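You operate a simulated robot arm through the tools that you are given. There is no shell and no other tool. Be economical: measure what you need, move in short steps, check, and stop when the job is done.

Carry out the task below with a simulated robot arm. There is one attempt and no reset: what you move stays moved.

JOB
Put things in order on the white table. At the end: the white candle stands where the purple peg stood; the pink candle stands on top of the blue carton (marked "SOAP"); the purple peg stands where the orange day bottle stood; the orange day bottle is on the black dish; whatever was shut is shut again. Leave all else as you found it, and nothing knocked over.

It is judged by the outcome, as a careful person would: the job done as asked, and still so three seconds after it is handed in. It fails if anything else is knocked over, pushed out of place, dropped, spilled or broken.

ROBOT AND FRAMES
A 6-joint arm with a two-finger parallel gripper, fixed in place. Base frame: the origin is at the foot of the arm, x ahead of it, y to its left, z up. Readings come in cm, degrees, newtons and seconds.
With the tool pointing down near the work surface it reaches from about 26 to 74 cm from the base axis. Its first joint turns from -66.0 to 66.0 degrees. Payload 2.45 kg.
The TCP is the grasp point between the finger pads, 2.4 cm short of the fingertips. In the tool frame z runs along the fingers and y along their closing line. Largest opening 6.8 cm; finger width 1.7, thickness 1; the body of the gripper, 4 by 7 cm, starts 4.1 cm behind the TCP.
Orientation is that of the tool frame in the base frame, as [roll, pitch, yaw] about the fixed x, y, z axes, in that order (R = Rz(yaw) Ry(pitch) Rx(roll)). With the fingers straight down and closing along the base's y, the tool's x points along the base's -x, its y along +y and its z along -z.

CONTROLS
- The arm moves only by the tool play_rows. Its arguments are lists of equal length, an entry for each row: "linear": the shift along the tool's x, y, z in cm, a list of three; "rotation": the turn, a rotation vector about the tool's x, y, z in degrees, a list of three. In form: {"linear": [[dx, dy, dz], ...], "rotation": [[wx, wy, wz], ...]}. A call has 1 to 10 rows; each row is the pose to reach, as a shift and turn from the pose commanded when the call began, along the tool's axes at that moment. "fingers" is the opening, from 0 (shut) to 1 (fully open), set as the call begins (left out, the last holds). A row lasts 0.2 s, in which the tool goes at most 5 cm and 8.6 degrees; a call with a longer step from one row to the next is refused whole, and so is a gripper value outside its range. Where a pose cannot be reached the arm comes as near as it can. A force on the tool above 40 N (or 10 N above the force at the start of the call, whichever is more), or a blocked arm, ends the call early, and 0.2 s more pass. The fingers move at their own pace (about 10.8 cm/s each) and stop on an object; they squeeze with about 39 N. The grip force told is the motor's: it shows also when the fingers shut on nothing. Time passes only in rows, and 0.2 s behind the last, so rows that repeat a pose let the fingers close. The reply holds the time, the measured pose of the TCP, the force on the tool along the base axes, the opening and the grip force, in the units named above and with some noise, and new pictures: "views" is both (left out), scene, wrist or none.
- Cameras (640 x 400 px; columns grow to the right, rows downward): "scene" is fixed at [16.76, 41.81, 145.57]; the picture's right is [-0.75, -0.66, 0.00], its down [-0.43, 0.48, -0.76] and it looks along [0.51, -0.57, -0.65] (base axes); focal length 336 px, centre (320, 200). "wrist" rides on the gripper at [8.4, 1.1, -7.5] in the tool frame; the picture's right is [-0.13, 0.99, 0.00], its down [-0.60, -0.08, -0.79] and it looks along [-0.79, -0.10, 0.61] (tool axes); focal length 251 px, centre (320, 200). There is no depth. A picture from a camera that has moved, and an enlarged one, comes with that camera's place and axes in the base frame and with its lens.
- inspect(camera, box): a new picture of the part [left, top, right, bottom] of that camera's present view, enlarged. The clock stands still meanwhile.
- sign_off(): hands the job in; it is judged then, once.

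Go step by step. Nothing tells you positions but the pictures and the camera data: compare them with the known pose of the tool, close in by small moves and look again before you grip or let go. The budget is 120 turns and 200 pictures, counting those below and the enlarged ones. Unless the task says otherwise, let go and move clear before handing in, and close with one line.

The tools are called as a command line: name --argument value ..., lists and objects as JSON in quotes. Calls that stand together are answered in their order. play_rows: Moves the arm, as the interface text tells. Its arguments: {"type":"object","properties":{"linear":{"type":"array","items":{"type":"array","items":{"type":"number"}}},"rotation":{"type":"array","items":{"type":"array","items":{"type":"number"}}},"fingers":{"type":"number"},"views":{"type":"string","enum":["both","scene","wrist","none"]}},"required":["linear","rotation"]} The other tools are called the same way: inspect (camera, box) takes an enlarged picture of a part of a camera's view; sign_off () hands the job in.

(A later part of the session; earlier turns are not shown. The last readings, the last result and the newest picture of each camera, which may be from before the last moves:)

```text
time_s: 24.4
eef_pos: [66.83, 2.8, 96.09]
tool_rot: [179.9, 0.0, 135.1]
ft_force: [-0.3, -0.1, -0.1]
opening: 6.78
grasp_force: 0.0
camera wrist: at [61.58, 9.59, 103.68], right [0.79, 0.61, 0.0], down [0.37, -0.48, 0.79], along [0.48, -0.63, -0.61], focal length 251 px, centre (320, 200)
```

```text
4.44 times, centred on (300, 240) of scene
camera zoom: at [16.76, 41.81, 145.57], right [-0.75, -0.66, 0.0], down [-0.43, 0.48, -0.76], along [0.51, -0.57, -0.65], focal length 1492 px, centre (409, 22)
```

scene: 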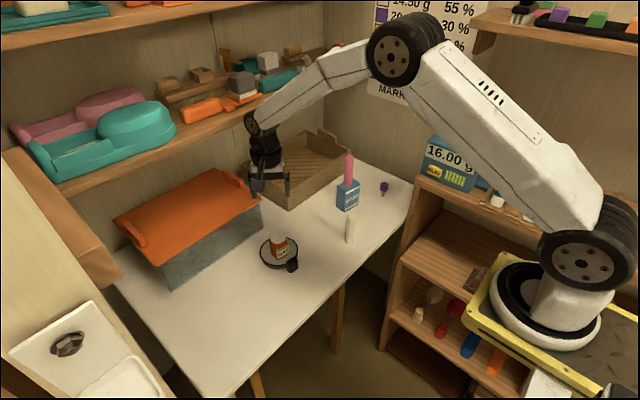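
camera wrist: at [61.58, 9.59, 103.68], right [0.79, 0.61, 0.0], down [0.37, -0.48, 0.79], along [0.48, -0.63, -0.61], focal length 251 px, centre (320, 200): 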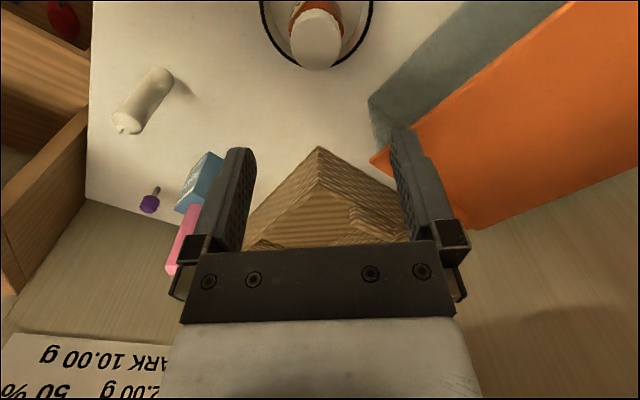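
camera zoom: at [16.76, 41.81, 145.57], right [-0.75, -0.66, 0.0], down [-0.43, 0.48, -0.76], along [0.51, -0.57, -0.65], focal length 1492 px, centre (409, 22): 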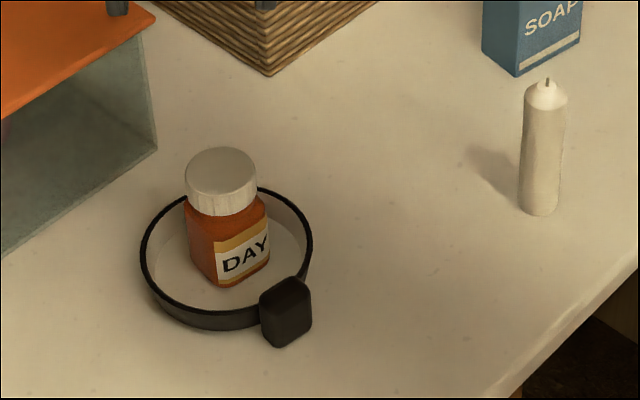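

The bottle stands on the dish. Next is the purple peg: I move above it, keeping high and clear of the pink candle.

play_rows --linear '[[-1.3, -4.1, -1], [-2.6, -8.2, -2], [-3.9, -12.3, -2], [-5.2, -16.4, -2], [-6.5, -20.4, -2], [-7.78, -24.5, -2], [-11.5, -27, -1], [-15.2, -29.5, 1], [-18.9, -32, 3], [-22.6, -34.4, 4]]' --rotation '[[0, 0, 0], [0, 0, 0], [0, 0, 0], [0, 0, 0], [0, 0, 0], [0, 0, 0], [0, 0, 0], [0, 0, 0], [0, 0, 0], [0, 0, 0]]'

inspect --camera "wrist" --box '[240, 0, 400, 120]'

```text
time_s: 26.6
eef_pos: [58.43, -37.85, 92.09]
tool_rot: [-180.0, 0.1, 135.1]
ft_force: [0.0, 0.3, 0.3]
opening: 6.81
grasp_force: 0.1
camera wrist: at [53.11, -31.15, 99.66], right [0.79, 0.61, 0.0], down [0.37, -0.48, 0.79], along [0.48, -0.63, -0.61], focal length 251 px, centre (320, 200)
```

scene: 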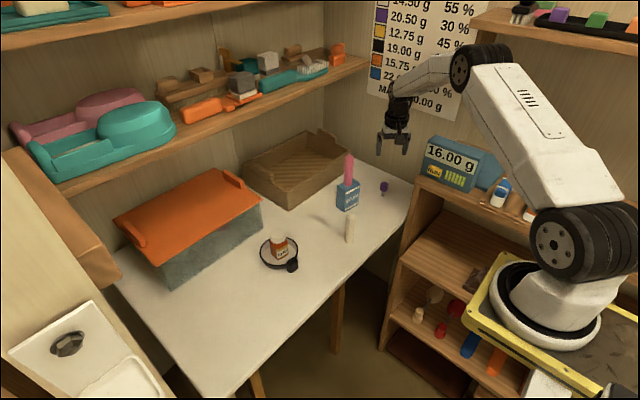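
wrist: 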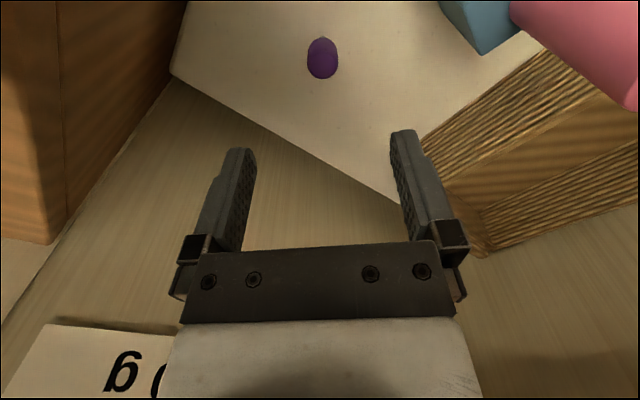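

```text
3.33 times, centred on (320, 60) of wrist
camera zoom: at [53.11, -31.15, 99.66], right [0.79, 0.61, 0.0], down [0.37, -0.48, 0.79], along [0.48, -0.63, -0.61], focal length 838 px, centre (320, 667)
```

zoom: 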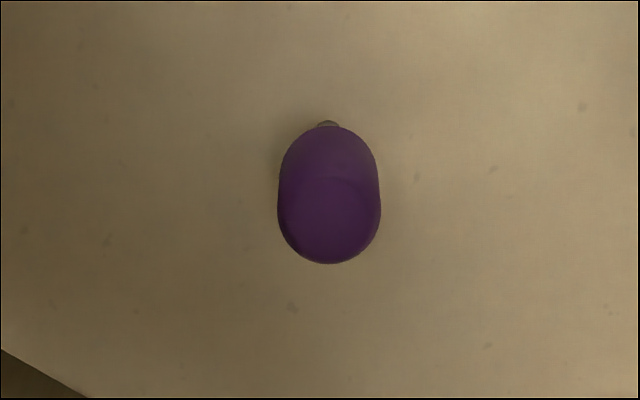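

The peg head centre is at (59.5, -39.15). I move over it and come down to just above.

play_rows --linear '[[-1.68, -0.16, 3], [-1.68, -0.16, 6], [-1.68, -0.16, 9], [-1.68, -0.16, 11.5], [-1.68, -0.16, 11.5]]' --rotation '[[0, 0, 0], [0, 0, 0], [0, 0, 0], [0, 0, 0], [0, 0, 0]]'

inspect --camera "scene" --box '[340, 145, 440, 225]'

```text
time_s: 27.8
eef_pos: [59.75, -39.05, 80.61]
tool_rot: [-179.9, 0.0, 135.0]
ft_force: [0.2, 0.4, -0.6]
opening: 6.82
grasp_force: 0.1
camera wrist: at [54.42, -32.32, 88.14], right [0.79, 0.61, 0.0], down [0.37, -0.48, 0.79], along [0.48, -0.63, -0.61], focal length 251 px, centre (320, 200)
```

scene: 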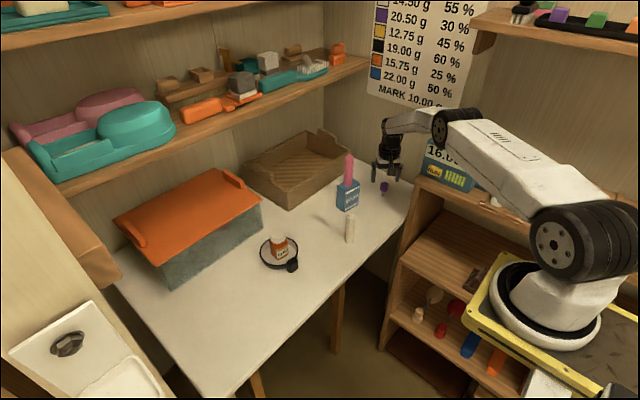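
wrist: 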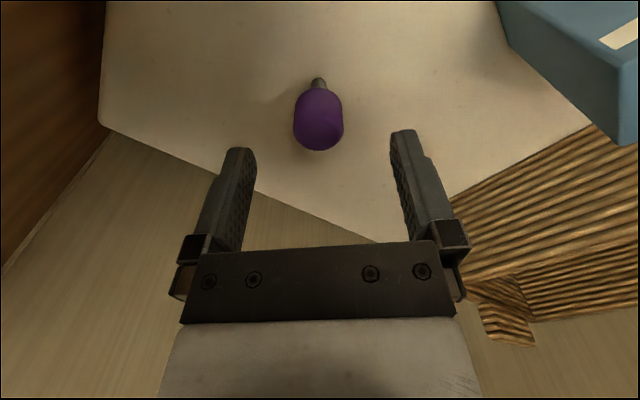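

```text
5.00 times, centred on (390, 185) of scene
camera zoom: at [16.76, 41.81, 145.57], right [-0.75, -0.66, 0.0], down [-0.43, 0.48, -0.76], along [0.51, -0.57, -0.65], focal length 1679 px, centre (-30, 275)
```

zoom: 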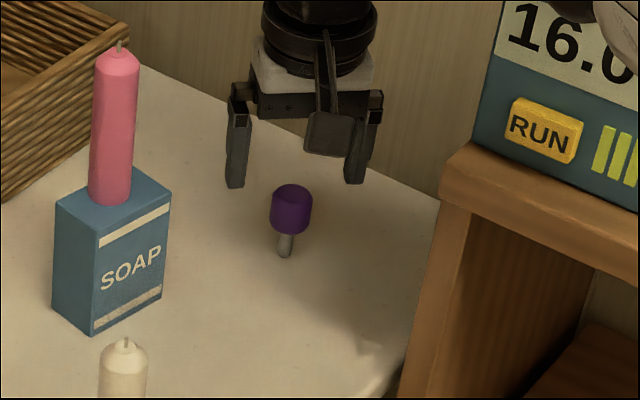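

The peg is nearly centred. I make a small correction, lower to z≈76.1 around the head, and check.

play_rows --linear '[[0.28, -0.21, 1.5], [0.28, -0.21, 3], [0.28, -0.21, 4.4], [0.28, -0.21, 4.4]]' --rotation '[[0, 0, 0], [0, 0, 0], [0, 0, 0], [0, 0, 0]]'

inspect --camera "scene" --box '[340, 145, 440, 225]'

```text
time_s: 28.8
eef_pos: [59.04, -38.98, 76.08]
tool_rot: [-180.0, 0.0, 135.0]
ft_force: [-0.9, 0.6, -0.3]
opening: 6.8
grasp_force: 0.0
camera wrist: at [53.92, -32.22, 83.79], right [0.79, 0.61, 0.0], down [0.37, -0.48, 0.79], along [0.48, -0.63, -0.61], focal length 251 px, centre (320, 200)
```

scene: 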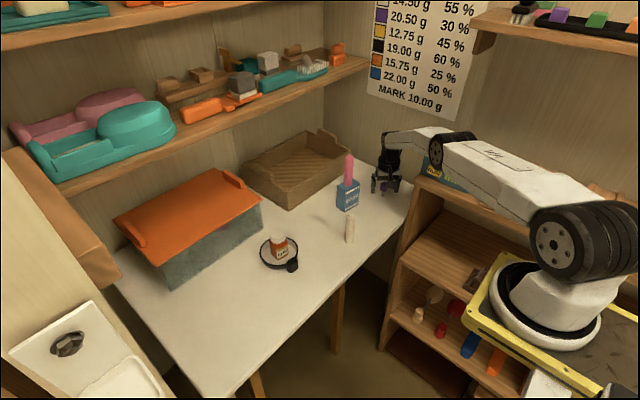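
wrist: 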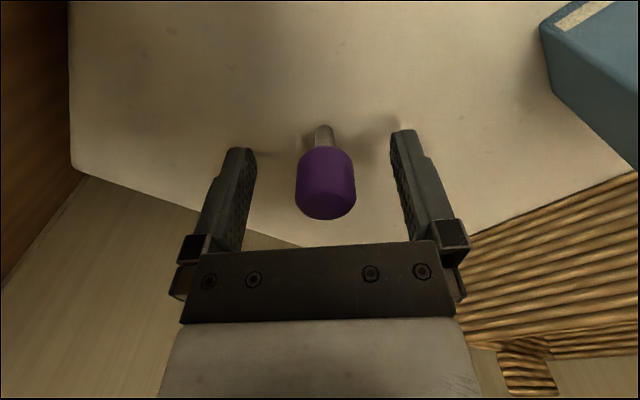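

```text
5.00 times, centred on (390, 185) of scene
camera zoom: at [16.76, 41.81, 145.57], right [-0.75, -0.66, 0.0], down [-0.43, 0.48, -0.76], along [0.51, -0.57, -0.65], focal length 1679 px, centre (-30, 275)
```

zoom: 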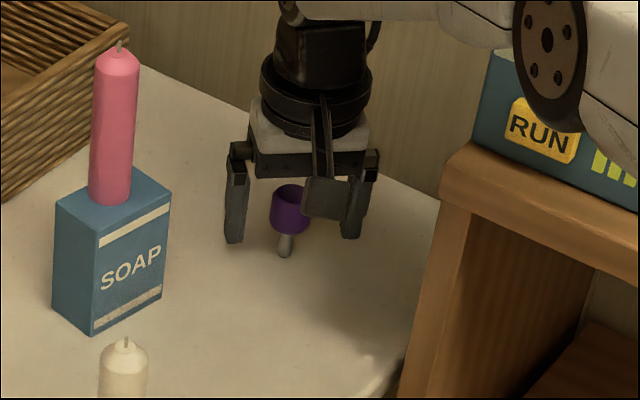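

The head sits between the fingers. I nudge 3 mm to centre and close.

play_rows --linear '[[-0.35, 0.15, 0], [-0.35, 0.15, 0]]' --rotation '[[0, 0, 0], [0, 0, 0]]' --views "wrist"

```text
time_s: 29.4
eef_pos: [59.5, -39.22, 76.18]
tool_rot: [180.0, 0.1, 135.0]
ft_force: [-0.1, 0.1, -0.8]
opening: 6.79
grasp_force: 0.1
camera wrist: at [54.26, -32.38, 83.77], right [0.79, 0.61, 0.0], down [0.37, -0.48, 0.79], along [0.48, -0.63, -0.61], focal length 251 px, centre (320, 200)
```

wrist: 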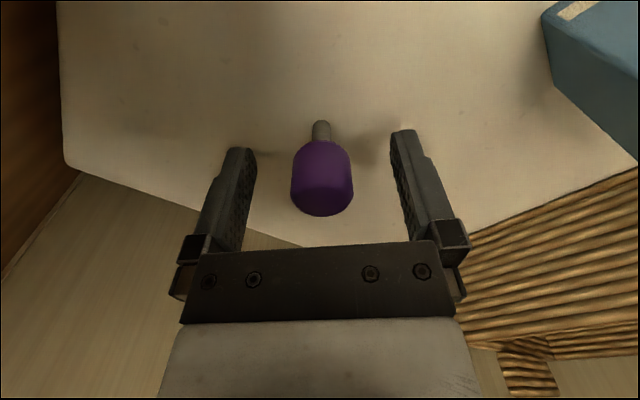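

Centred: the peg spot is (59.45, -39.1). I close the fingers.

play_rows --linear '[[0, 0, 0], [0, 0, 0], [0, 0, 0]]' --rotation '[[0, 0, 0], [0, 0, 0], [0, 0, 0]]' --fingers 0 --views "wrist"

```text
time_s: 30.2
eef_pos: [59.49, -39.07, 76.1]
tool_rot: [-180.0, 0.0, 135.0]
ft_force: [-0.5, 0.0, 0.2]
opening: 2.52
grasp_force: 38.7
camera wrist: at [54.26, -32.39, 83.77], right [0.79, 0.61, 0.0], down [0.37, -0.48, 0.79], along [0.48, -0.63, -0.61], focal length 251 px, centre (320, 200)
```

wrist: 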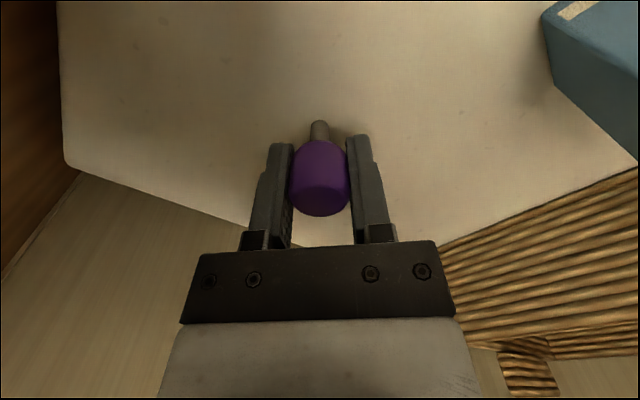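

The peg is gripped. I lift it high and carry it on the robot's side, away from the carton.

play_rows --linear '[[0, 0, -2], [0, 0, -6], [0, 0, -10], [0, 0, -14], [0, 0, -18], [0, 0, -21], [3.1, 1.9, -21], [6.2, 3.8, -21], [9.3, 5.6, -21], [12.4, 7.5, -21]]' --rotation '[[0, 0, 0], [0, 0, 0], [0, 0, 0], [0, 0, 0], [0, 0, 0], [0, 0, 0], [0, 0, 0], [0, 0, 0], [0, 0, 0], [0, 0, 0]]' --views "none"

```text
time_s: 32.4
eef_pos: [55.96, -25.07, 97.2]
tool_rot: [-180.0, 0.0, 135.0]
ft_force: [0.8, -0.2, -0.2]
opening: 2.53
grasp_force: 39.2
```

I continue to the bottle's old spot (65.3, -15.0) and come down part-way.

play_rows --linear '[[0.1, 3.4, 0], [0.25, 6.9, 0], [0.4, 10.3, 0], [0.52, 13.72, 0], [0.52, 13.72, 4], [0.52, 13.72, 8], [0.52, 13.72, 12], [0.52, 13.72, 15], [0.52, 13.72, 15]]' --rotation '[[0, 0, 0], [0, 0, 0], [0, 0, 0], [0, 0, 0], [0, 0, 0], [0, 0, 0], [0, 0, 0], [0, 0, 0], [0, 0, 0]]'

inspect --camera "scene" --box '[275, 145, 375, 245]'

```text
time_s: 34.4
eef_pos: [65.41, -15.12, 82.07]
tool_rot: [180.0, -0.1, 135.0]
ft_force: [-0.5, -0.1, -0.3]
opening: 2.56
grasp_force: 39.0
camera wrist: at [60.15, -8.38, 89.75], right [0.79, 0.61, 0.0], down [0.37, -0.48, 0.79], along [0.48, -0.63, -0.61], focal length 251 px, centre (320, 200)
```

scene: 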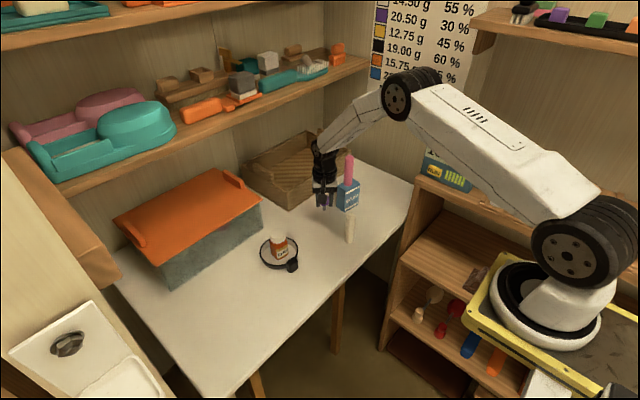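
wrist: 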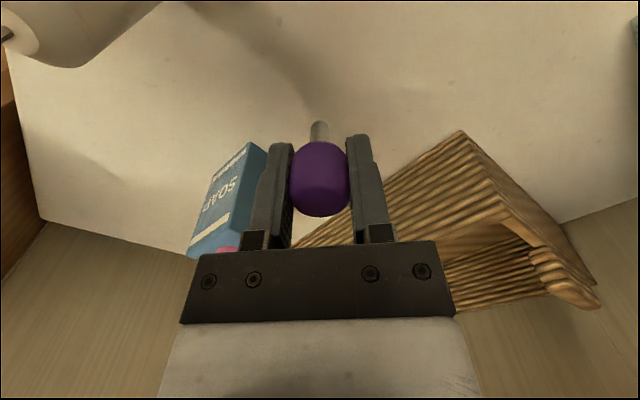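

```text
4.00 times, centred on (325, 195) of scene
camera zoom: at [16.76, 41.81, 145.57], right [-0.75, -0.66, 0.0], down [-0.43, 0.48, -0.76], along [0.51, -0.57, -0.65], focal length 1343 px, centre (300, 220)
```

zoom: 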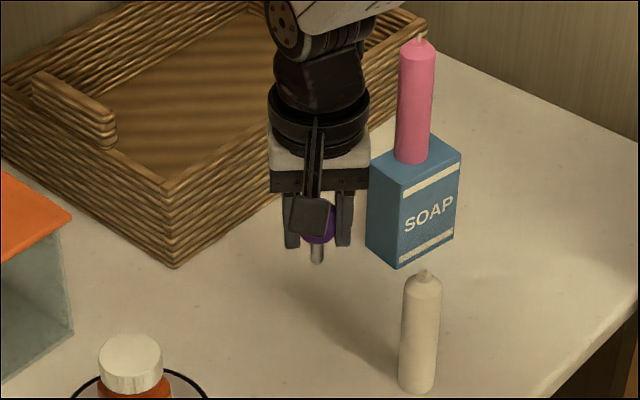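

All clear. I lower to just above the table, then step gently.

play_rows --linear '[[0.05, -0.1, 2], [0.05, -0.1, 4], [0.05, -0.1, 5.3], [0.05, -0.1, 5.5], [0.05, -0.1, 5.5]]' --rotation '[[0, 0, 0], [0, 0, 0], [0, 0, 0], [0, 0, 0], [0, 0, 0]]' --views "none"

play_rows --linear '[[0, 0, 0.25], [0, 0, 0.35], [0, 0, 0.35]]' --rotation '[[0, 0, 0], [0, 0, 0], [0, 0, 0]]' --views "none"

play_rows --linear '[[0, 0, 0.12], [0, 0, 0.12]]' --rotation '[[0, 0, 0], [0, 0, 0]]' --views "none"

```text
time_s: 35.6
eef_pos: [65.28, -15.22, 76.78]
tool_rot: [180.0, 0.1, 135.0]
ft_force: [0.0, 0.5, -0.1]
opening: 2.55
grasp_force: 39.1
```

```text
time_s: 36.4
eef_pos: [65.26, -15.22, 76.23]
tool_rot: [-180.0, 0.1, 135.1]
ft_force: [0.5, 0.9, -0.7]
opening: 2.52
grasp_force: 38.5
```

```text
time_s: 37.0
eef_pos: [65.25, -15.17, 76.28]
tool_rot: [-180.0, 0.0, 134.9]
ft_force: [0.3, -1.4, -0.3]
opening: 2.51
grasp_force: 39.2
```

No contact yet, so I keep stepping down.

play_rows --linear '[[0, 0, 0.12], [0, 0, 0.12]]' --rotation '[[0, 0, 0], [0, 0, 0]]' --views "none"

play_rows --linear '[[0, 0, 0.1], [0, 0, 0.1]]' --rotation '[[0, 0, 0], [0, 0, 0]]' --views "none"

```text
time_s: 37.6
eef_pos: [65.33, -15.08, 76.07]
tool_rot: [-180.0, 0.1, 135.0]
ft_force: [-2.3, -1.8, 9.0]
opening: 2.56
grasp_force: 38.8
```

```text
time_s: 38.2
eef_pos: [65.33, -15.1, 76.04]
tool_rot: [179.9, 0.3, 135.1]
ft_force: [-4.3, -2.6, 19.3]
opening: 2.48
grasp_force: 39.1
```

The peg is on the table. I back off slightly and release.

play_rows --linear '[[0, 0, -0.13], [0, 0, -0.13]]' --rotation '[[0, 0, 0], [0, 0, 0]]' --views "none"

play_rows --linear '[[0, 0, 0], [0, 0, 0], [0, 0, 0]]' --rotation '[[0, 0, 0], [0, 0, 0], [0, 0, 0]]' --fingers 1 --views "wrist"

```text
time_s: 38.8
eef_pos: [65.2, -15.01, 76.09]
tool_rot: [-180.0, 0.0, 135.1]
ft_force: [2.8, -0.6, 9.7]
opening: 2.5
grasp_force: 38.7
```

```text
time_s: 39.6
eef_pos: [65.27, -15.09, 76.0]
tool_rot: [-180.0, 0.0, 135.0]
ft_force: [0.1, 0.7, -0.1]
opening: 6.81
grasp_force: 0.1
camera wrist: at [59.97, -8.35, 83.66], right [0.79, 0.61, 0.0], down [0.37, -0.48, 0.79], along [0.48, -0.63, -0.61], focal length 251 px, centre (320, 200)
```

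wrist: 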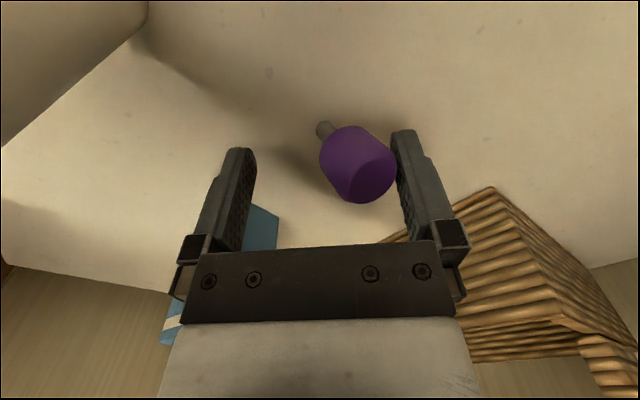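

The peg leans against the right finger. I close gently again in steps to bring it upright before anything else.

play_rows --linear '[[0, 0, 0], [0, 0, 0]]' --rotation '[[0, 0, 0], [0, 0, 0]]' --fingers 0.6 --views "wrist"

inspect --camera "scene" --box '[285, 165, 365, 245]'

```text
time_s: 40.2
eef_pos: [65.18, -15.04, 76.1]
tool_rot: [-180.0, 0.0, 135.0]
ft_force: [-0.2, 0.1, 0.0]
opening: 4.08
grasp_force: 0.0
camera wrist: at [60.0, -8.36, 83.69], right [0.79, 0.61, 0.0], down [0.37, -0.48, 0.79], along [0.48, -0.63, -0.61], focal length 251 px, centre (320, 200)
```

wrist: 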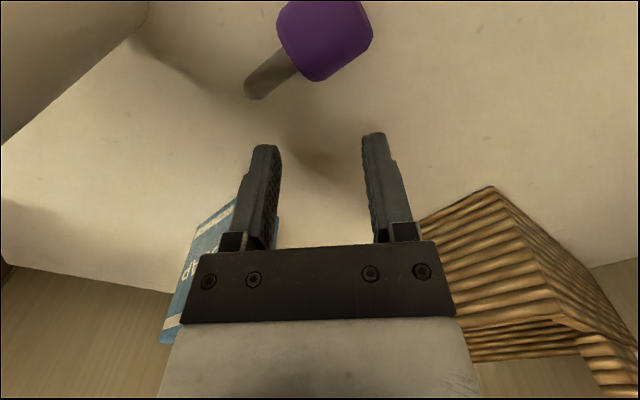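

```text
5.00 times, centred on (325, 205) of scene
camera zoom: at [16.76, 41.81, 145.57], right [-0.75, -0.66, 0.0], down [-0.43, 0.48, -0.76], along [0.51, -0.57, -0.65], focal length 1679 px, centre (295, 175)
```

zoom: 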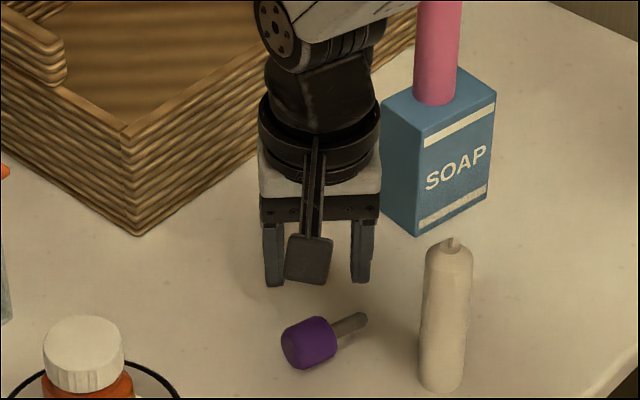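

The peg tipped over and lies on the table. I raise the gripper to see where it settles.

play_rows --linear '[[0, 0, -4], [0, 0, -8], [0, 0, -12], [0, 0, -14]]' --rotation '[[0, 0, 0], [0, 0, 0], [0, 0, 0], [0, 0, 0]]' --fingers 1

inspect --camera "scene" --box '[285, 185, 385, 265]'

```text
time_s: 41.2
eef_pos: [65.23, -15.06, 90.38]
tool_rot: [-180.0, 0.1, 135.0]
ft_force: [-0.5, 0.1, 0.0]
opening: 6.79
grasp_force: 0.0
camera wrist: at [60.14, -8.36, 97.93], right [0.79, 0.61, 0.0], down [0.37, -0.48, 0.79], along [0.48, -0.63, -0.61], focal length 251 px, centre (320, 200)
```

scene: 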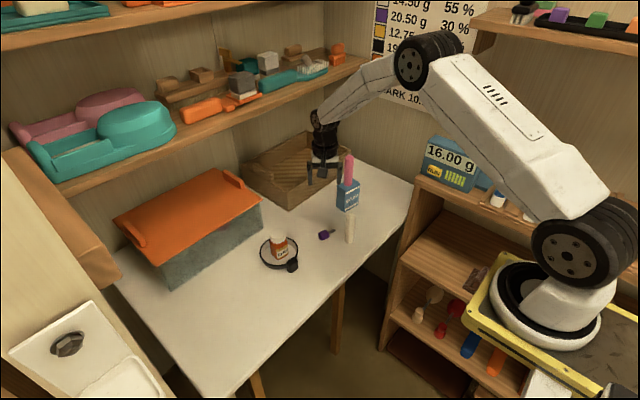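
wrist: 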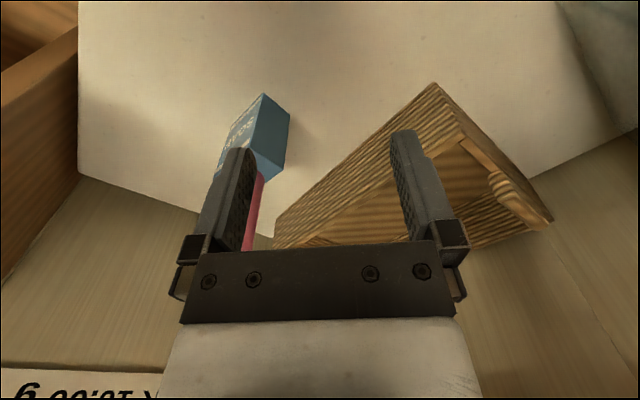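

```text
5.00 times, centred on (335, 225) of scene
camera zoom: at [16.76, 41.81, 145.57], right [-0.75, -0.66, 0.0], down [-0.43, 0.48, -0.76], along [0.51, -0.57, -0.65], focal length 1679 px, centre (245, 75)
```

zoom: 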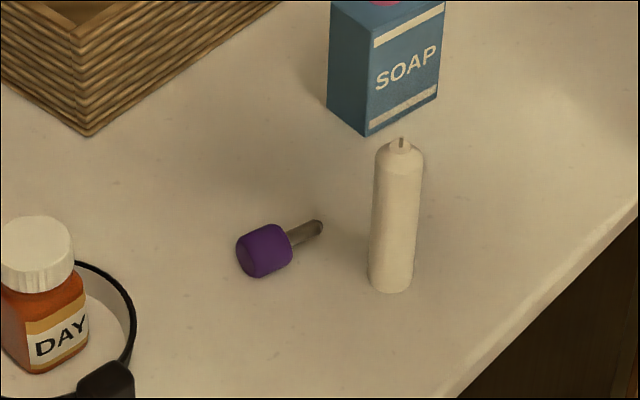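

The peg lies harmlessly near (62, -11), and nothing else was touched. Setting it upright will need room, and its old place is free, so I move the white candle there first; I go above it.

play_rows --linear '[[2.5, -2.2, -1.5], [5, -4.4, -1.5], [7.35, -6.55, -1.5], [7.35, -6.55, -1.5]]' --rotation '[[0, 0, 0], [0, 0, 0], [0, 0, 0], [0, 0, 0]]' --views "wrist"

inspect --camera "wrist" --box '[230, 0, 430, 130]'

```text
time_s: 42.2
eef_pos: [55.53, -14.52, 91.76]
tool_rot: [-180.0, 0.1, 135.0]
ft_force: [0.5, 0.2, 0.1]
opening: 6.79
grasp_force: 0.0
camera wrist: at [50.35, -7.81, 99.38], right [0.79, 0.61, 0.0], down [0.37, -0.48, 0.79], along [0.48, -0.63, -0.61], focal length 251 px, centre (320, 200)
```

wrist: 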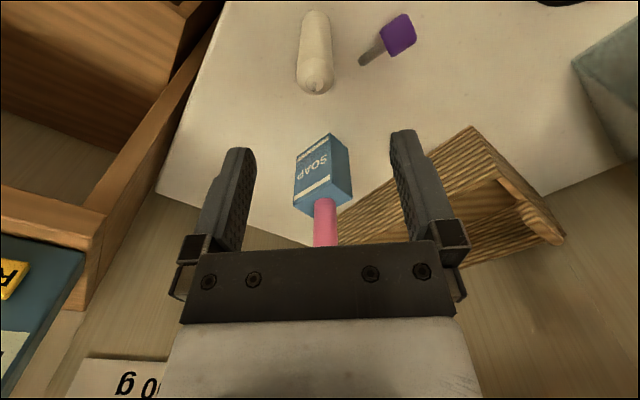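

```text
3.08 times, centred on (330, 65) of wrist
camera zoom: at [50.35, -7.81, 99.38], right [0.79, 0.61, 0.0], down [0.37, -0.48, 0.79], along [0.48, -0.63, -0.61], focal length 774 px, centre (289, 615)
```

zoom: 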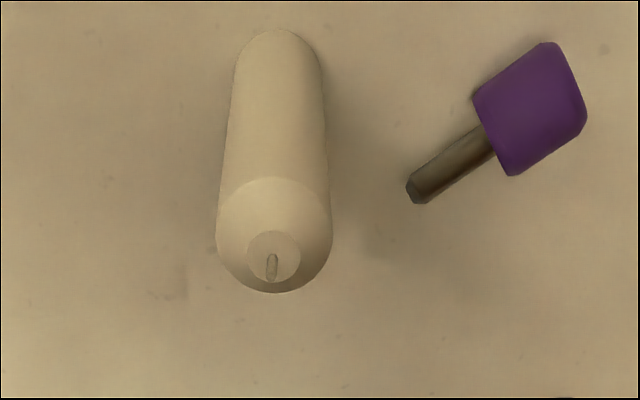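

The white candle is at (55.4, -15.0). I lower around it.

play_rows --linear '[[-0.25, -0.43, 3], [-0.25, -0.43, 6], [-0.25, -0.43, 9], [-0.25, -0.43, 12], [-0.25, -0.43, 12]]' --rotation '[[0, 0, 0], [0, 0, 0], [0, 0, 0], [0, 0, 0], [0, 0, 0]]' --views "wrist"

```text
time_s: 43.4
eef_pos: [55.25, -15.06, 79.69]
tool_rot: [-179.9, 0.0, 135.0]
ft_force: [0.0, 0.4, -0.7]
opening: 6.8
grasp_force: 0.1
camera wrist: at [50.07, -8.34, 87.24], right [0.79, 0.61, 0.0], down [0.37, -0.48, 0.79], along [0.48, -0.63, -0.61], focal length 251 px, centre (320, 200)
```

wrist: 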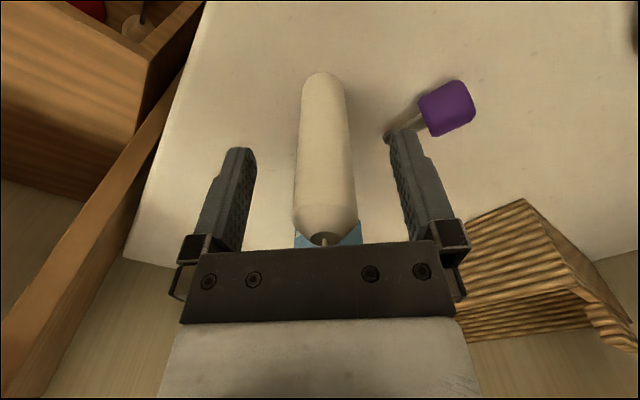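

It's centred; I close the fingers.

play_rows --linear '[[0, 0, 0], [0, 0, 0], [0, 0, 0]]' --rotation '[[0, 0, 0], [0, 0, 0], [0, 0, 0]]' --fingers 0 --views "none"

play_rows --linear '[[0, 0, -1.5], [0, 0, -5], [0, 0, -9], [0, 0, -11], [0, 0, -11]]' --rotation '[[0, 0, 0], [0, 0, 0], [0, 0, 0], [0, 0, 0], [0, 0, 0]]' --views "wrist"

```text
time_s: 44.2
eef_pos: [55.32, -15.0, 79.64]
tool_rot: [180.0, 0.0, 135.0]
ft_force: [0.6, 0.6, -0.6]
opening: 2.6
grasp_force: 38.9
```

```text
time_s: 45.4
eef_pos: [55.27, -14.81, 90.62]
tool_rot: [-180.0, 0.0, 134.9]
ft_force: [0.0, -0.8, 0.0]
opening: 2.58
grasp_force: 39.1
camera wrist: at [50.06, -8.14, 98.14], right [0.79, 0.61, 0.0], down [0.37, -0.48, 0.79], along [0.48, -0.63, -0.61], focal length 251 px, centre (320, 200)
```

wrist: 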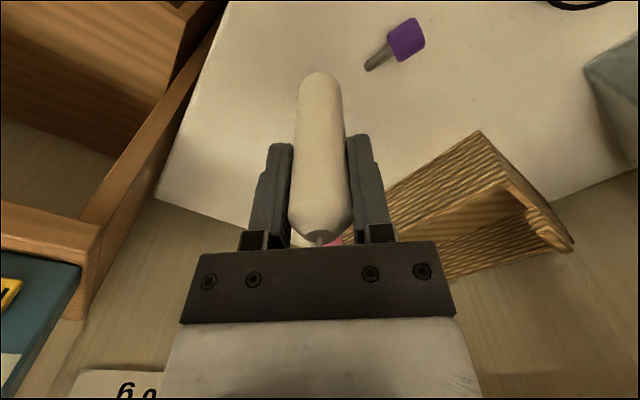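

The candle is held. I carry it to the peg's former spot (59.45, -39.1).

play_rows --linear '[[-3.4, -2.4, 0], [-6.7, -4.7, 0], [-10, -7.1, 0], [-13.4, -9.5, 0], [-16.8, -11.9, 0], [-20.1, -14.2, 0], [-20.1, -14.2, 3], [-20.1, -14.2, 6], [-20.1, -14.2, 8.5], [-20.1, -14.2, 8.5]]' --rotation '[[0, 0, 0], [0, 0, 0], [0, 0, 0], [0, 0, 0], [0, 0, 0], [0, 0, 0], [0, 0, 0], [0, 0, 0], [0, 0, 0], [0, 0, 0]]'

inspect --camera "scene" --box '[320, 135, 440, 225]'

```text
time_s: 47.6
eef_pos: [59.67, -39.24, 82.09]
tool_rot: [-180.0, 0.0, 135.1]
ft_force: [0.3, 0.8, -0.7]
opening: 2.58
grasp_force: 38.6
camera wrist: at [54.39, -32.57, 89.72], right [0.79, 0.61, 0.0], down [0.37, -0.48, 0.79], along [0.48, -0.63, -0.61], focal length 251 px, centre (320, 200)
```

scene: 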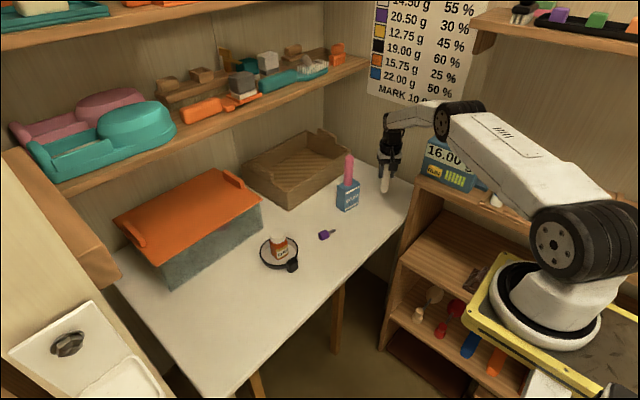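
wrist: 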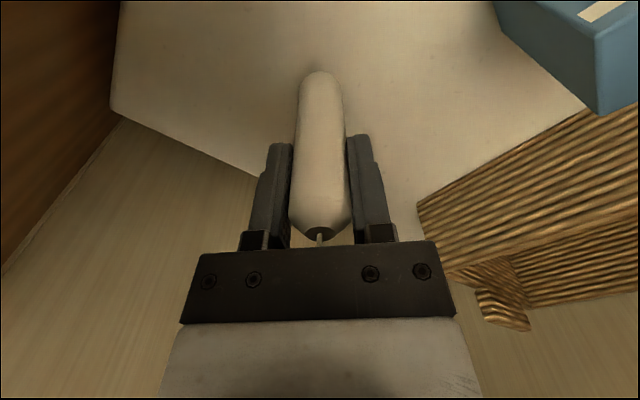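

```text
4.44 times, centred on (380, 180) of scene
camera zoom: at [16.76, 41.81, 145.57], right [-0.75, -0.66, 0.0], down [-0.43, 0.48, -0.76], along [0.51, -0.57, -0.65], focal length 1492 px, centre (53, 289)
```

zoom: 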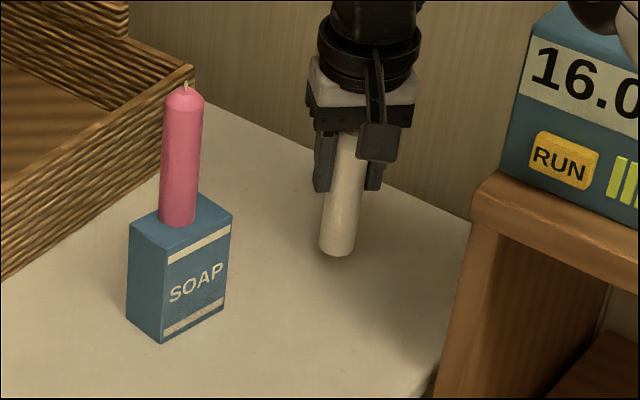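

It's positioned. I lower gently to contact.

play_rows --linear '[[0.2, -0.07, 1], [0.2, -0.07, 2], [0.2, -0.07, 2.2], [0.2, -0.07, 2.2]]' --rotation '[[0, 0, 0], [0, 0, 0], [0, 0, 0], [0, 0, 0]]' --views "none"

play_rows --linear '[[0, 0, 0.15], [0, 0, 0.15]]' --rotation '[[0, 0, 0], [0, 0, 0]]' --views "none"

play_rows --linear '[[0, 0, 0.1], [0, 0, 0.1]]' --rotation '[[0, 0, 0], [0, 0, 0]]' --views "none"

```text
time_s: 48.6
eef_pos: [59.39, -39.2, 80.03]
tool_rot: [180.0, 0.0, 135.0]
ft_force: [0.5, 0.0, 1.4]
opening: 2.58
grasp_force: 38.5
```

```text
time_s: 49.2
eef_pos: [59.37, -39.31, 79.9]
tool_rot: [-179.9, 0.3, 135.0]
ft_force: [0.3, -0.9, 8.9]
opening: 2.57
grasp_force: 39.0
```

```text
time_s: 49.8
eef_pos: [59.36, -39.26, 79.96]
tool_rot: [-180.0, 0.2, 135.0]
ft_force: [-1.4, 0.2, 17.8]
opening: 2.57
grasp_force: 38.8
```

It's in contact. I back off a hair and open in small stages this time.

play_rows --linear '[[0, 0, -0.17], [0, 0, -0.17]]' --rotation '[[0, 0, 0], [0, 0, 0]]' --views "none"

play_rows --linear '[[0, 0, 0], [0, 0, 0]]' --rotation '[[0, 0, 0], [0, 0, 0]]' --fingers 0.42 --views "none"

play_rows --linear '[[0, 0, 0], [0, 0, 0], [0, 0, 0]]' --rotation '[[0, 0, 0], [0, 0, 0], [0, 0, 0]]' --fingers 0.6 --views "wrist"

```text
time_s: 50.4
eef_pos: [59.26, -39.23, 79.77]
tool_rot: [-180.0, 0.0, 135.1]
ft_force: [1.5, -1.9, 7.5]
opening: 2.57
grasp_force: 38.5
```

```text
time_s: 51.0
eef_pos: [59.18, -39.23, 79.82]
tool_rot: [180.0, -0.2, 134.9]
ft_force: [0.2, -0.4, -0.5]
opening: 2.84
grasp_force: 0.1
```

```text
time_s: 51.8
eef_pos: [59.29, -39.24, 79.82]
tool_rot: [-179.9, 0.0, 134.9]
ft_force: [1.1, 0.0, 0.0]
opening: 4.1
grasp_force: 0.1
camera wrist: at [54.1, -32.47, 87.43], right [0.79, 0.61, 0.0], down [0.37, -0.48, 0.79], along [0.48, -0.63, -0.61], focal length 251 px, centre (320, 200)
```

wrist: 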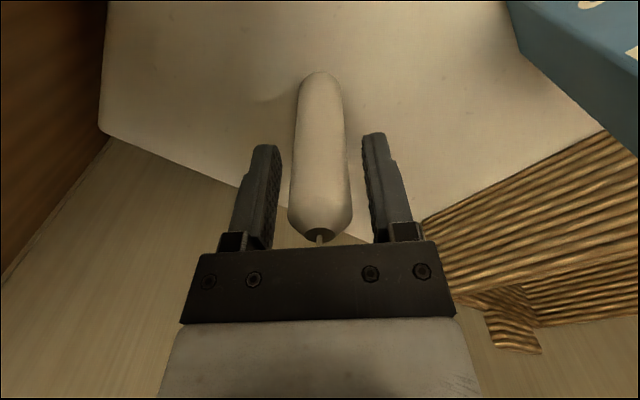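

The white candle stands in place. I rise and go back toward the fallen peg.

play_rows --linear '[[0, 0, -3], [0, 0, -7], [0, 0, -11], [0, 0, -15], [3.9, 2.3, -16], [7.8, 4.7, -16], [11.7, 7, -16]]' --rotation '[[0, 0, 0], [0, 0, 0], [0, 0, 0], [0, 0, 0], [0, 0, 0], [0, 0, 0], [0, 0, 0]]' --fingers 1 --views "scene"

inspect --camera "scene" --box '[300, 145, 440, 255]'

```text
time_s: 53.4
eef_pos: [56.12, -25.98, 95.77]
tool_rot: [-180.0, 0.0, 135.0]
ft_force: [-0.9, 0.1, -0.2]
opening: 6.8
grasp_force: 0.0
```

scene: 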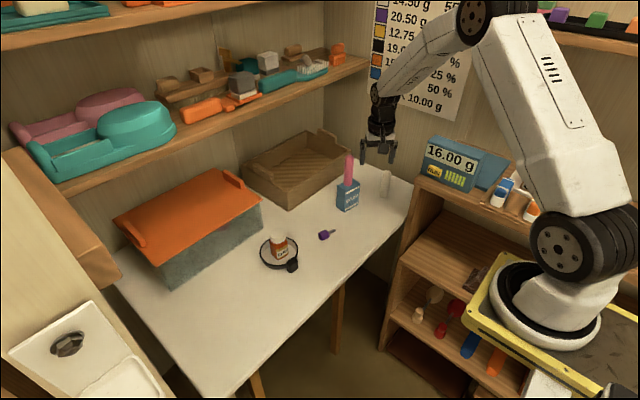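

```text
3.64 times, centred on (370, 200) of scene
camera zoom: at [16.77, 41.81, 145.57], right [-0.75, -0.66, 0.0], down [-0.43, 0.48, -0.76], along [0.51, -0.57, -0.65], focal length 1221 px, centre (138, 200)
```

zoom: 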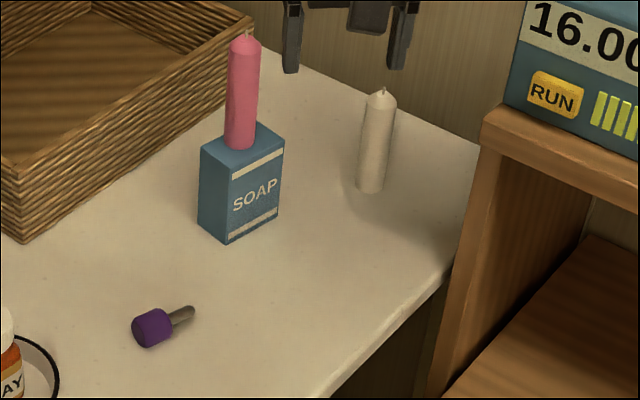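

All standing well. I move above the peg and turn so the fingers close across it (yaw about 81°).

play_rows --linear '[[1, 2.1, 0], [2, 4.2, 0], [3, 6.2, 0], [4, 8.3, 1], [5, 10.4, 2], [6, 12.4, 4], [6.9, 14.5, 6], [6.9, 14.5, 6]]' --rotation '[[0, 0, 7.7], [0, 0, 15.4], [0, 0, 23.1], [0, 0, 30.8], [0, 0, 38.5], [0, 0, 46.3], [0, 0, 54], [0, 0, 54]]'

inspect --camera "wrist" --box '[230, 0, 430, 130]'

```text
time_s: 55.2
eef_pos: [61.36, -10.8, 89.88]
tool_rot: [-180.0, 0.1, 80.9]
ft_force: [-0.4, -0.6, -0.3]
opening: 6.82
grasp_force: 0.0
camera wrist: at [63.77, -2.62, 97.46], right [0.96, -0.28, 0.0], down [-0.17, -0.58, 0.79], along [-0.23, -0.76, -0.61], focal length 251 px, centre (320, 200)
```

scene: 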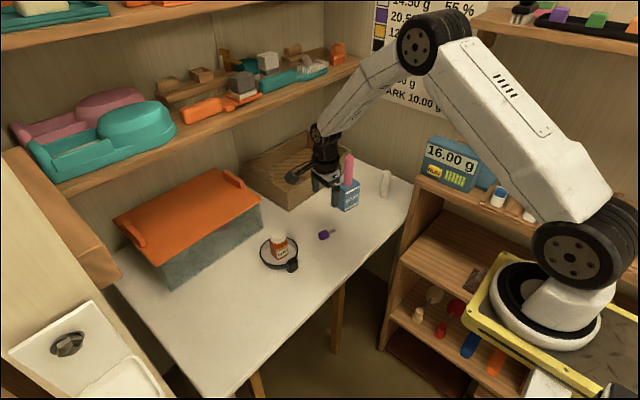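
wrist: 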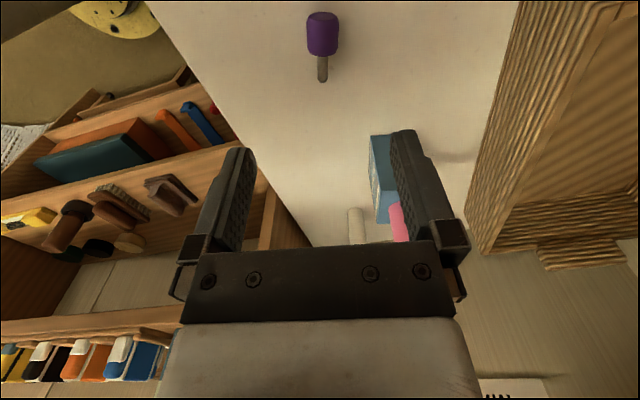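

```text
3.08 times, centred on (330, 65) of wrist
camera zoom: at [63.77, -2.62, 97.46], right [0.96, -0.28, 0.0], down [-0.17, -0.58, 0.79], along [-0.23, -0.76, -0.61], focal length 774 px, centre (289, 615)
```

zoom: 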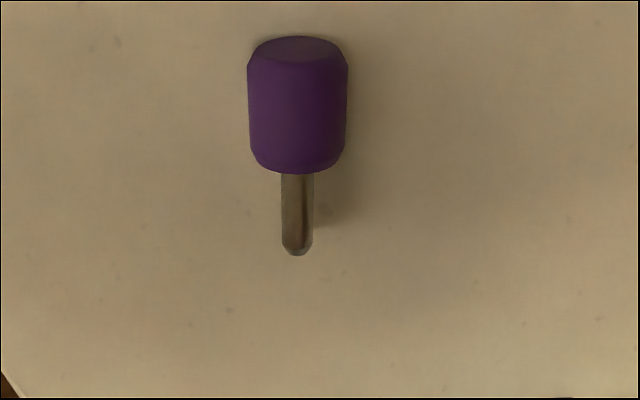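

The peg's axis shows it needs 7° more yaw. I turn and descend part-way.

play_rows --linear '[[0, 0, 3], [0, 0, 6], [0, 0, 9], [0, 0, 11], [0, 0, 11]]' --rotation '[[0, 0, 3], [0, 0, 7], [0, 0, 7], [0, 0, 7], [0, 0, 7]]'

inspect --camera "scene" --box '[250, 175, 370, 285]'

```text
time_s: 56.4
eef_pos: [61.42, -10.98, 78.76]
tool_rot: [180.0, 0.0, 74.0]
ft_force: [0.0, -0.8, -0.2]
opening: 6.78
grasp_force: 0.0
camera wrist: at [64.68, -3.1, 86.35], right [0.92, -0.4, 0.0], down [-0.24, -0.56, 0.79], along [-0.32, -0.73, -0.61], focal length 251 px, centre (320, 200)
```

scene: 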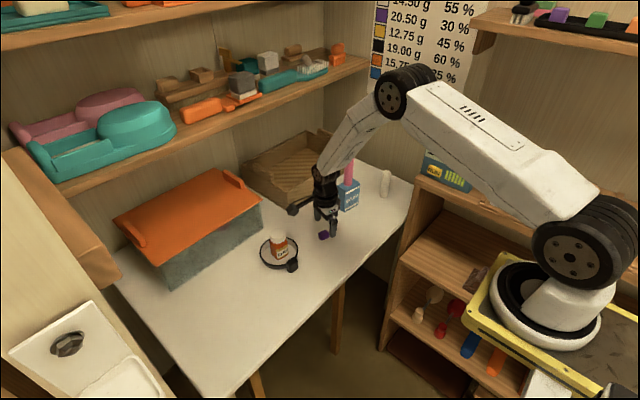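
wrist: 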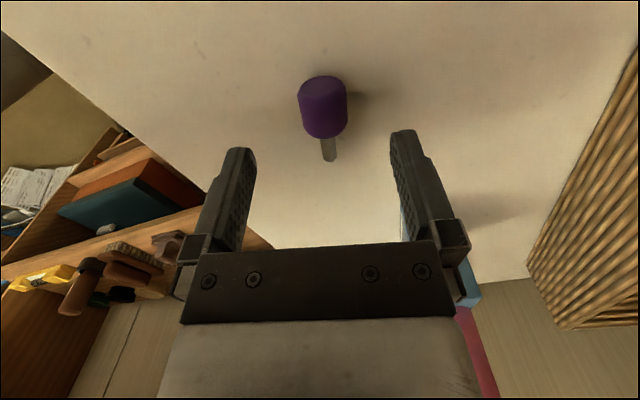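

```text
3.64 times, centred on (310, 230) of scene
camera zoom: at [16.76, 41.81, 145.57], right [-0.75, -0.66, 0.0], down [-0.43, 0.48, -0.76], along [0.51, -0.57, -0.65], focal length 1221 px, centre (356, 91)
```

zoom: 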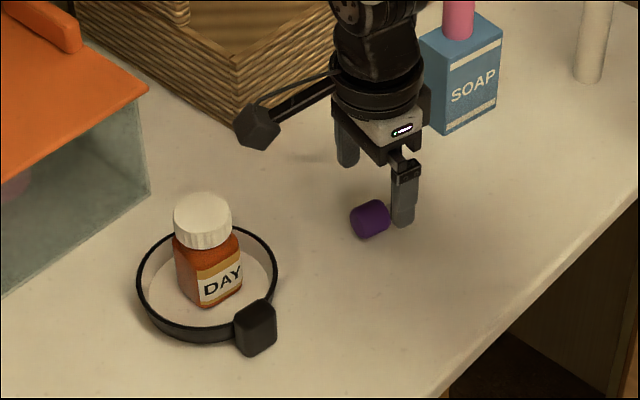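

Lined up. I shift 4 mm toward the head centre and lower to the table-near grip height.

play_rows --linear '[[0.35, 0, 1.5], [0.35, 0, 3], [0.35, 0, 3.8], [0.35, 0, 3.95], [0.35, 0, 3.95]]' --rotation '[[0, 0, 0], [0, 0, 0], [0, 0, 0], [0, 0, 0], [0, 0, 0]]' --views "wrist"

inspect --camera "scene" --box '[290, 205, 350, 265]'

```text
time_s: 57.6
eef_pos: [61.52, -10.52, 74.87]
tool_rot: [-180.0, 0.0, 73.9]
ft_force: [0.2, 0.3, 0.0]
opening: 6.81
grasp_force: 0.1
camera wrist: at [64.77, -2.75, 82.48], right [0.92, -0.4, 0.0], down [-0.24, -0.56, 0.79], along [-0.32, -0.73, -0.61], focal length 251 px, centre (320, 200)
```

wrist: 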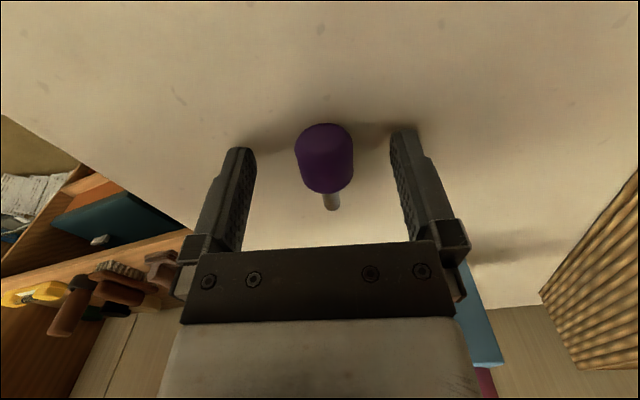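

```text
6.67 times, centred on (320, 235) of scene
camera zoom: at [16.76, 41.81, 145.57], right [-0.75, -0.66, 0.0], down [-0.43, 0.48, -0.76], along [0.51, -0.57, -0.65], focal length 2238 px, centre (320, -33)
```

zoom: 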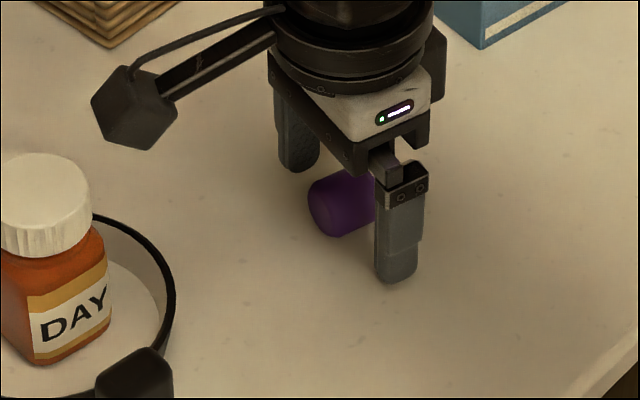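

The head sits between the pads. I close.

play_rows --linear '[[0, 0, 0], [0, 0, 0], [0, 0, 0]]' --rotation '[[0, 0, 0], [0, 0, 0], [0, 0, 0]]' --fingers 0 --views "wrist"

inspect --camera "scene" --box '[290, 205, 350, 265]'

```text
time_s: 58.4
eef_pos: [61.5, -10.48, 74.89]
tool_rot: [-180.0, -0.1, 73.9]
ft_force: [-0.1, -0.6, 0.5]
opening: 2.45
grasp_force: 39.0
camera wrist: at [64.77, -2.75, 82.49], right [0.92, -0.4, 0.0], down [-0.24, -0.56, 0.79], along [-0.32, -0.73, -0.61], focal length 251 px, centre (320, 200)
```

wrist: 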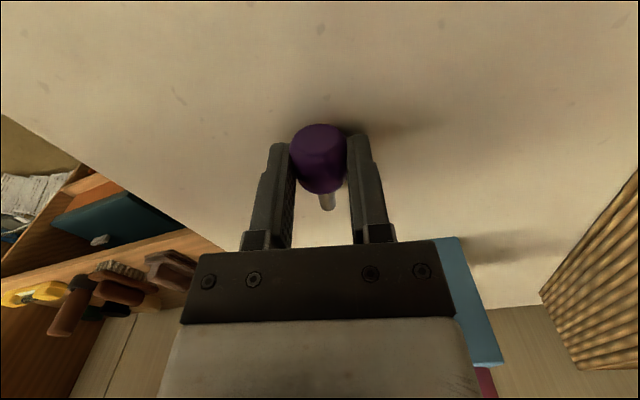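

```text
6.67 times, centred on (320, 235) of scene
camera zoom: at [16.76, 41.81, 145.57], right [-0.75, -0.66, 0.0], down [-0.43, 0.48, -0.76], along [0.51, -0.57, -0.65], focal length 2238 px, centre (320, -33)
```

zoom: 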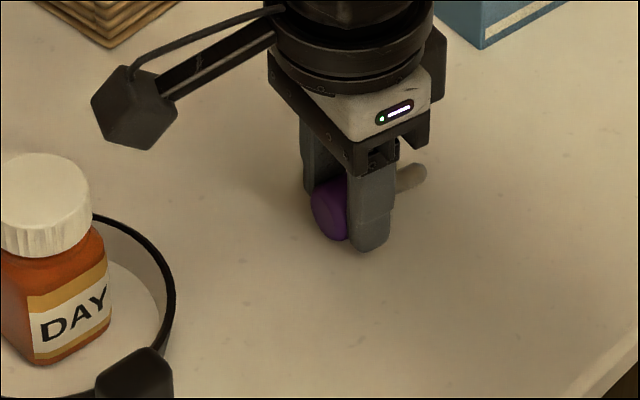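

The peg is held by its head. I lift it clear.

play_rows --linear '[[0, 0, -2], [0, 0, -6], [0, 0, -10], [0, 0, -14], [0, 0, -18], [0, 0, -18]]' --rotation '[[0, 0, 0], [0, 0, 0], [0, 0, 0], [0, 0, 0], [0, 0, 0], [0, 0, 0]]' --views "wrist"

inspect --camera "scene" --box '[280, 145, 360, 225]'

```text
time_s: 59.8
eef_pos: [61.59, -10.54, 92.87]
tool_rot: [180.0, 0.1, 74.0]
ft_force: [0.2, 0.3, -0.8]
opening: 2.46
grasp_force: 39.0
camera wrist: at [64.86, -2.73, 100.53], right [0.92, -0.4, 0.0], down [-0.24, -0.56, 0.79], along [-0.32, -0.73, -0.61], focal length 251 px, centre (320, 200)
```

wrist: 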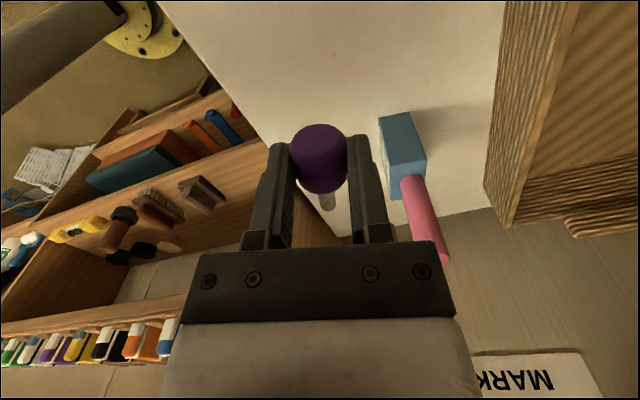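

```text
5.00 times, centred on (320, 185) of scene
camera zoom: at [16.76, 41.81, 145.57], right [-0.75, -0.66, 0.0], down [-0.43, 0.48, -0.76], along [0.51, -0.57, -0.65], focal length 1679 px, centre (320, 275)
```

zoom: 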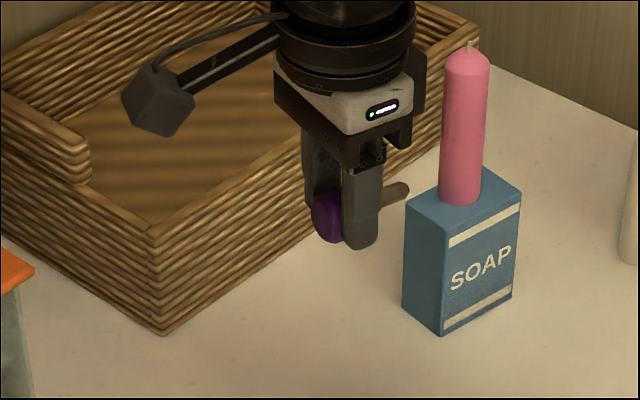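

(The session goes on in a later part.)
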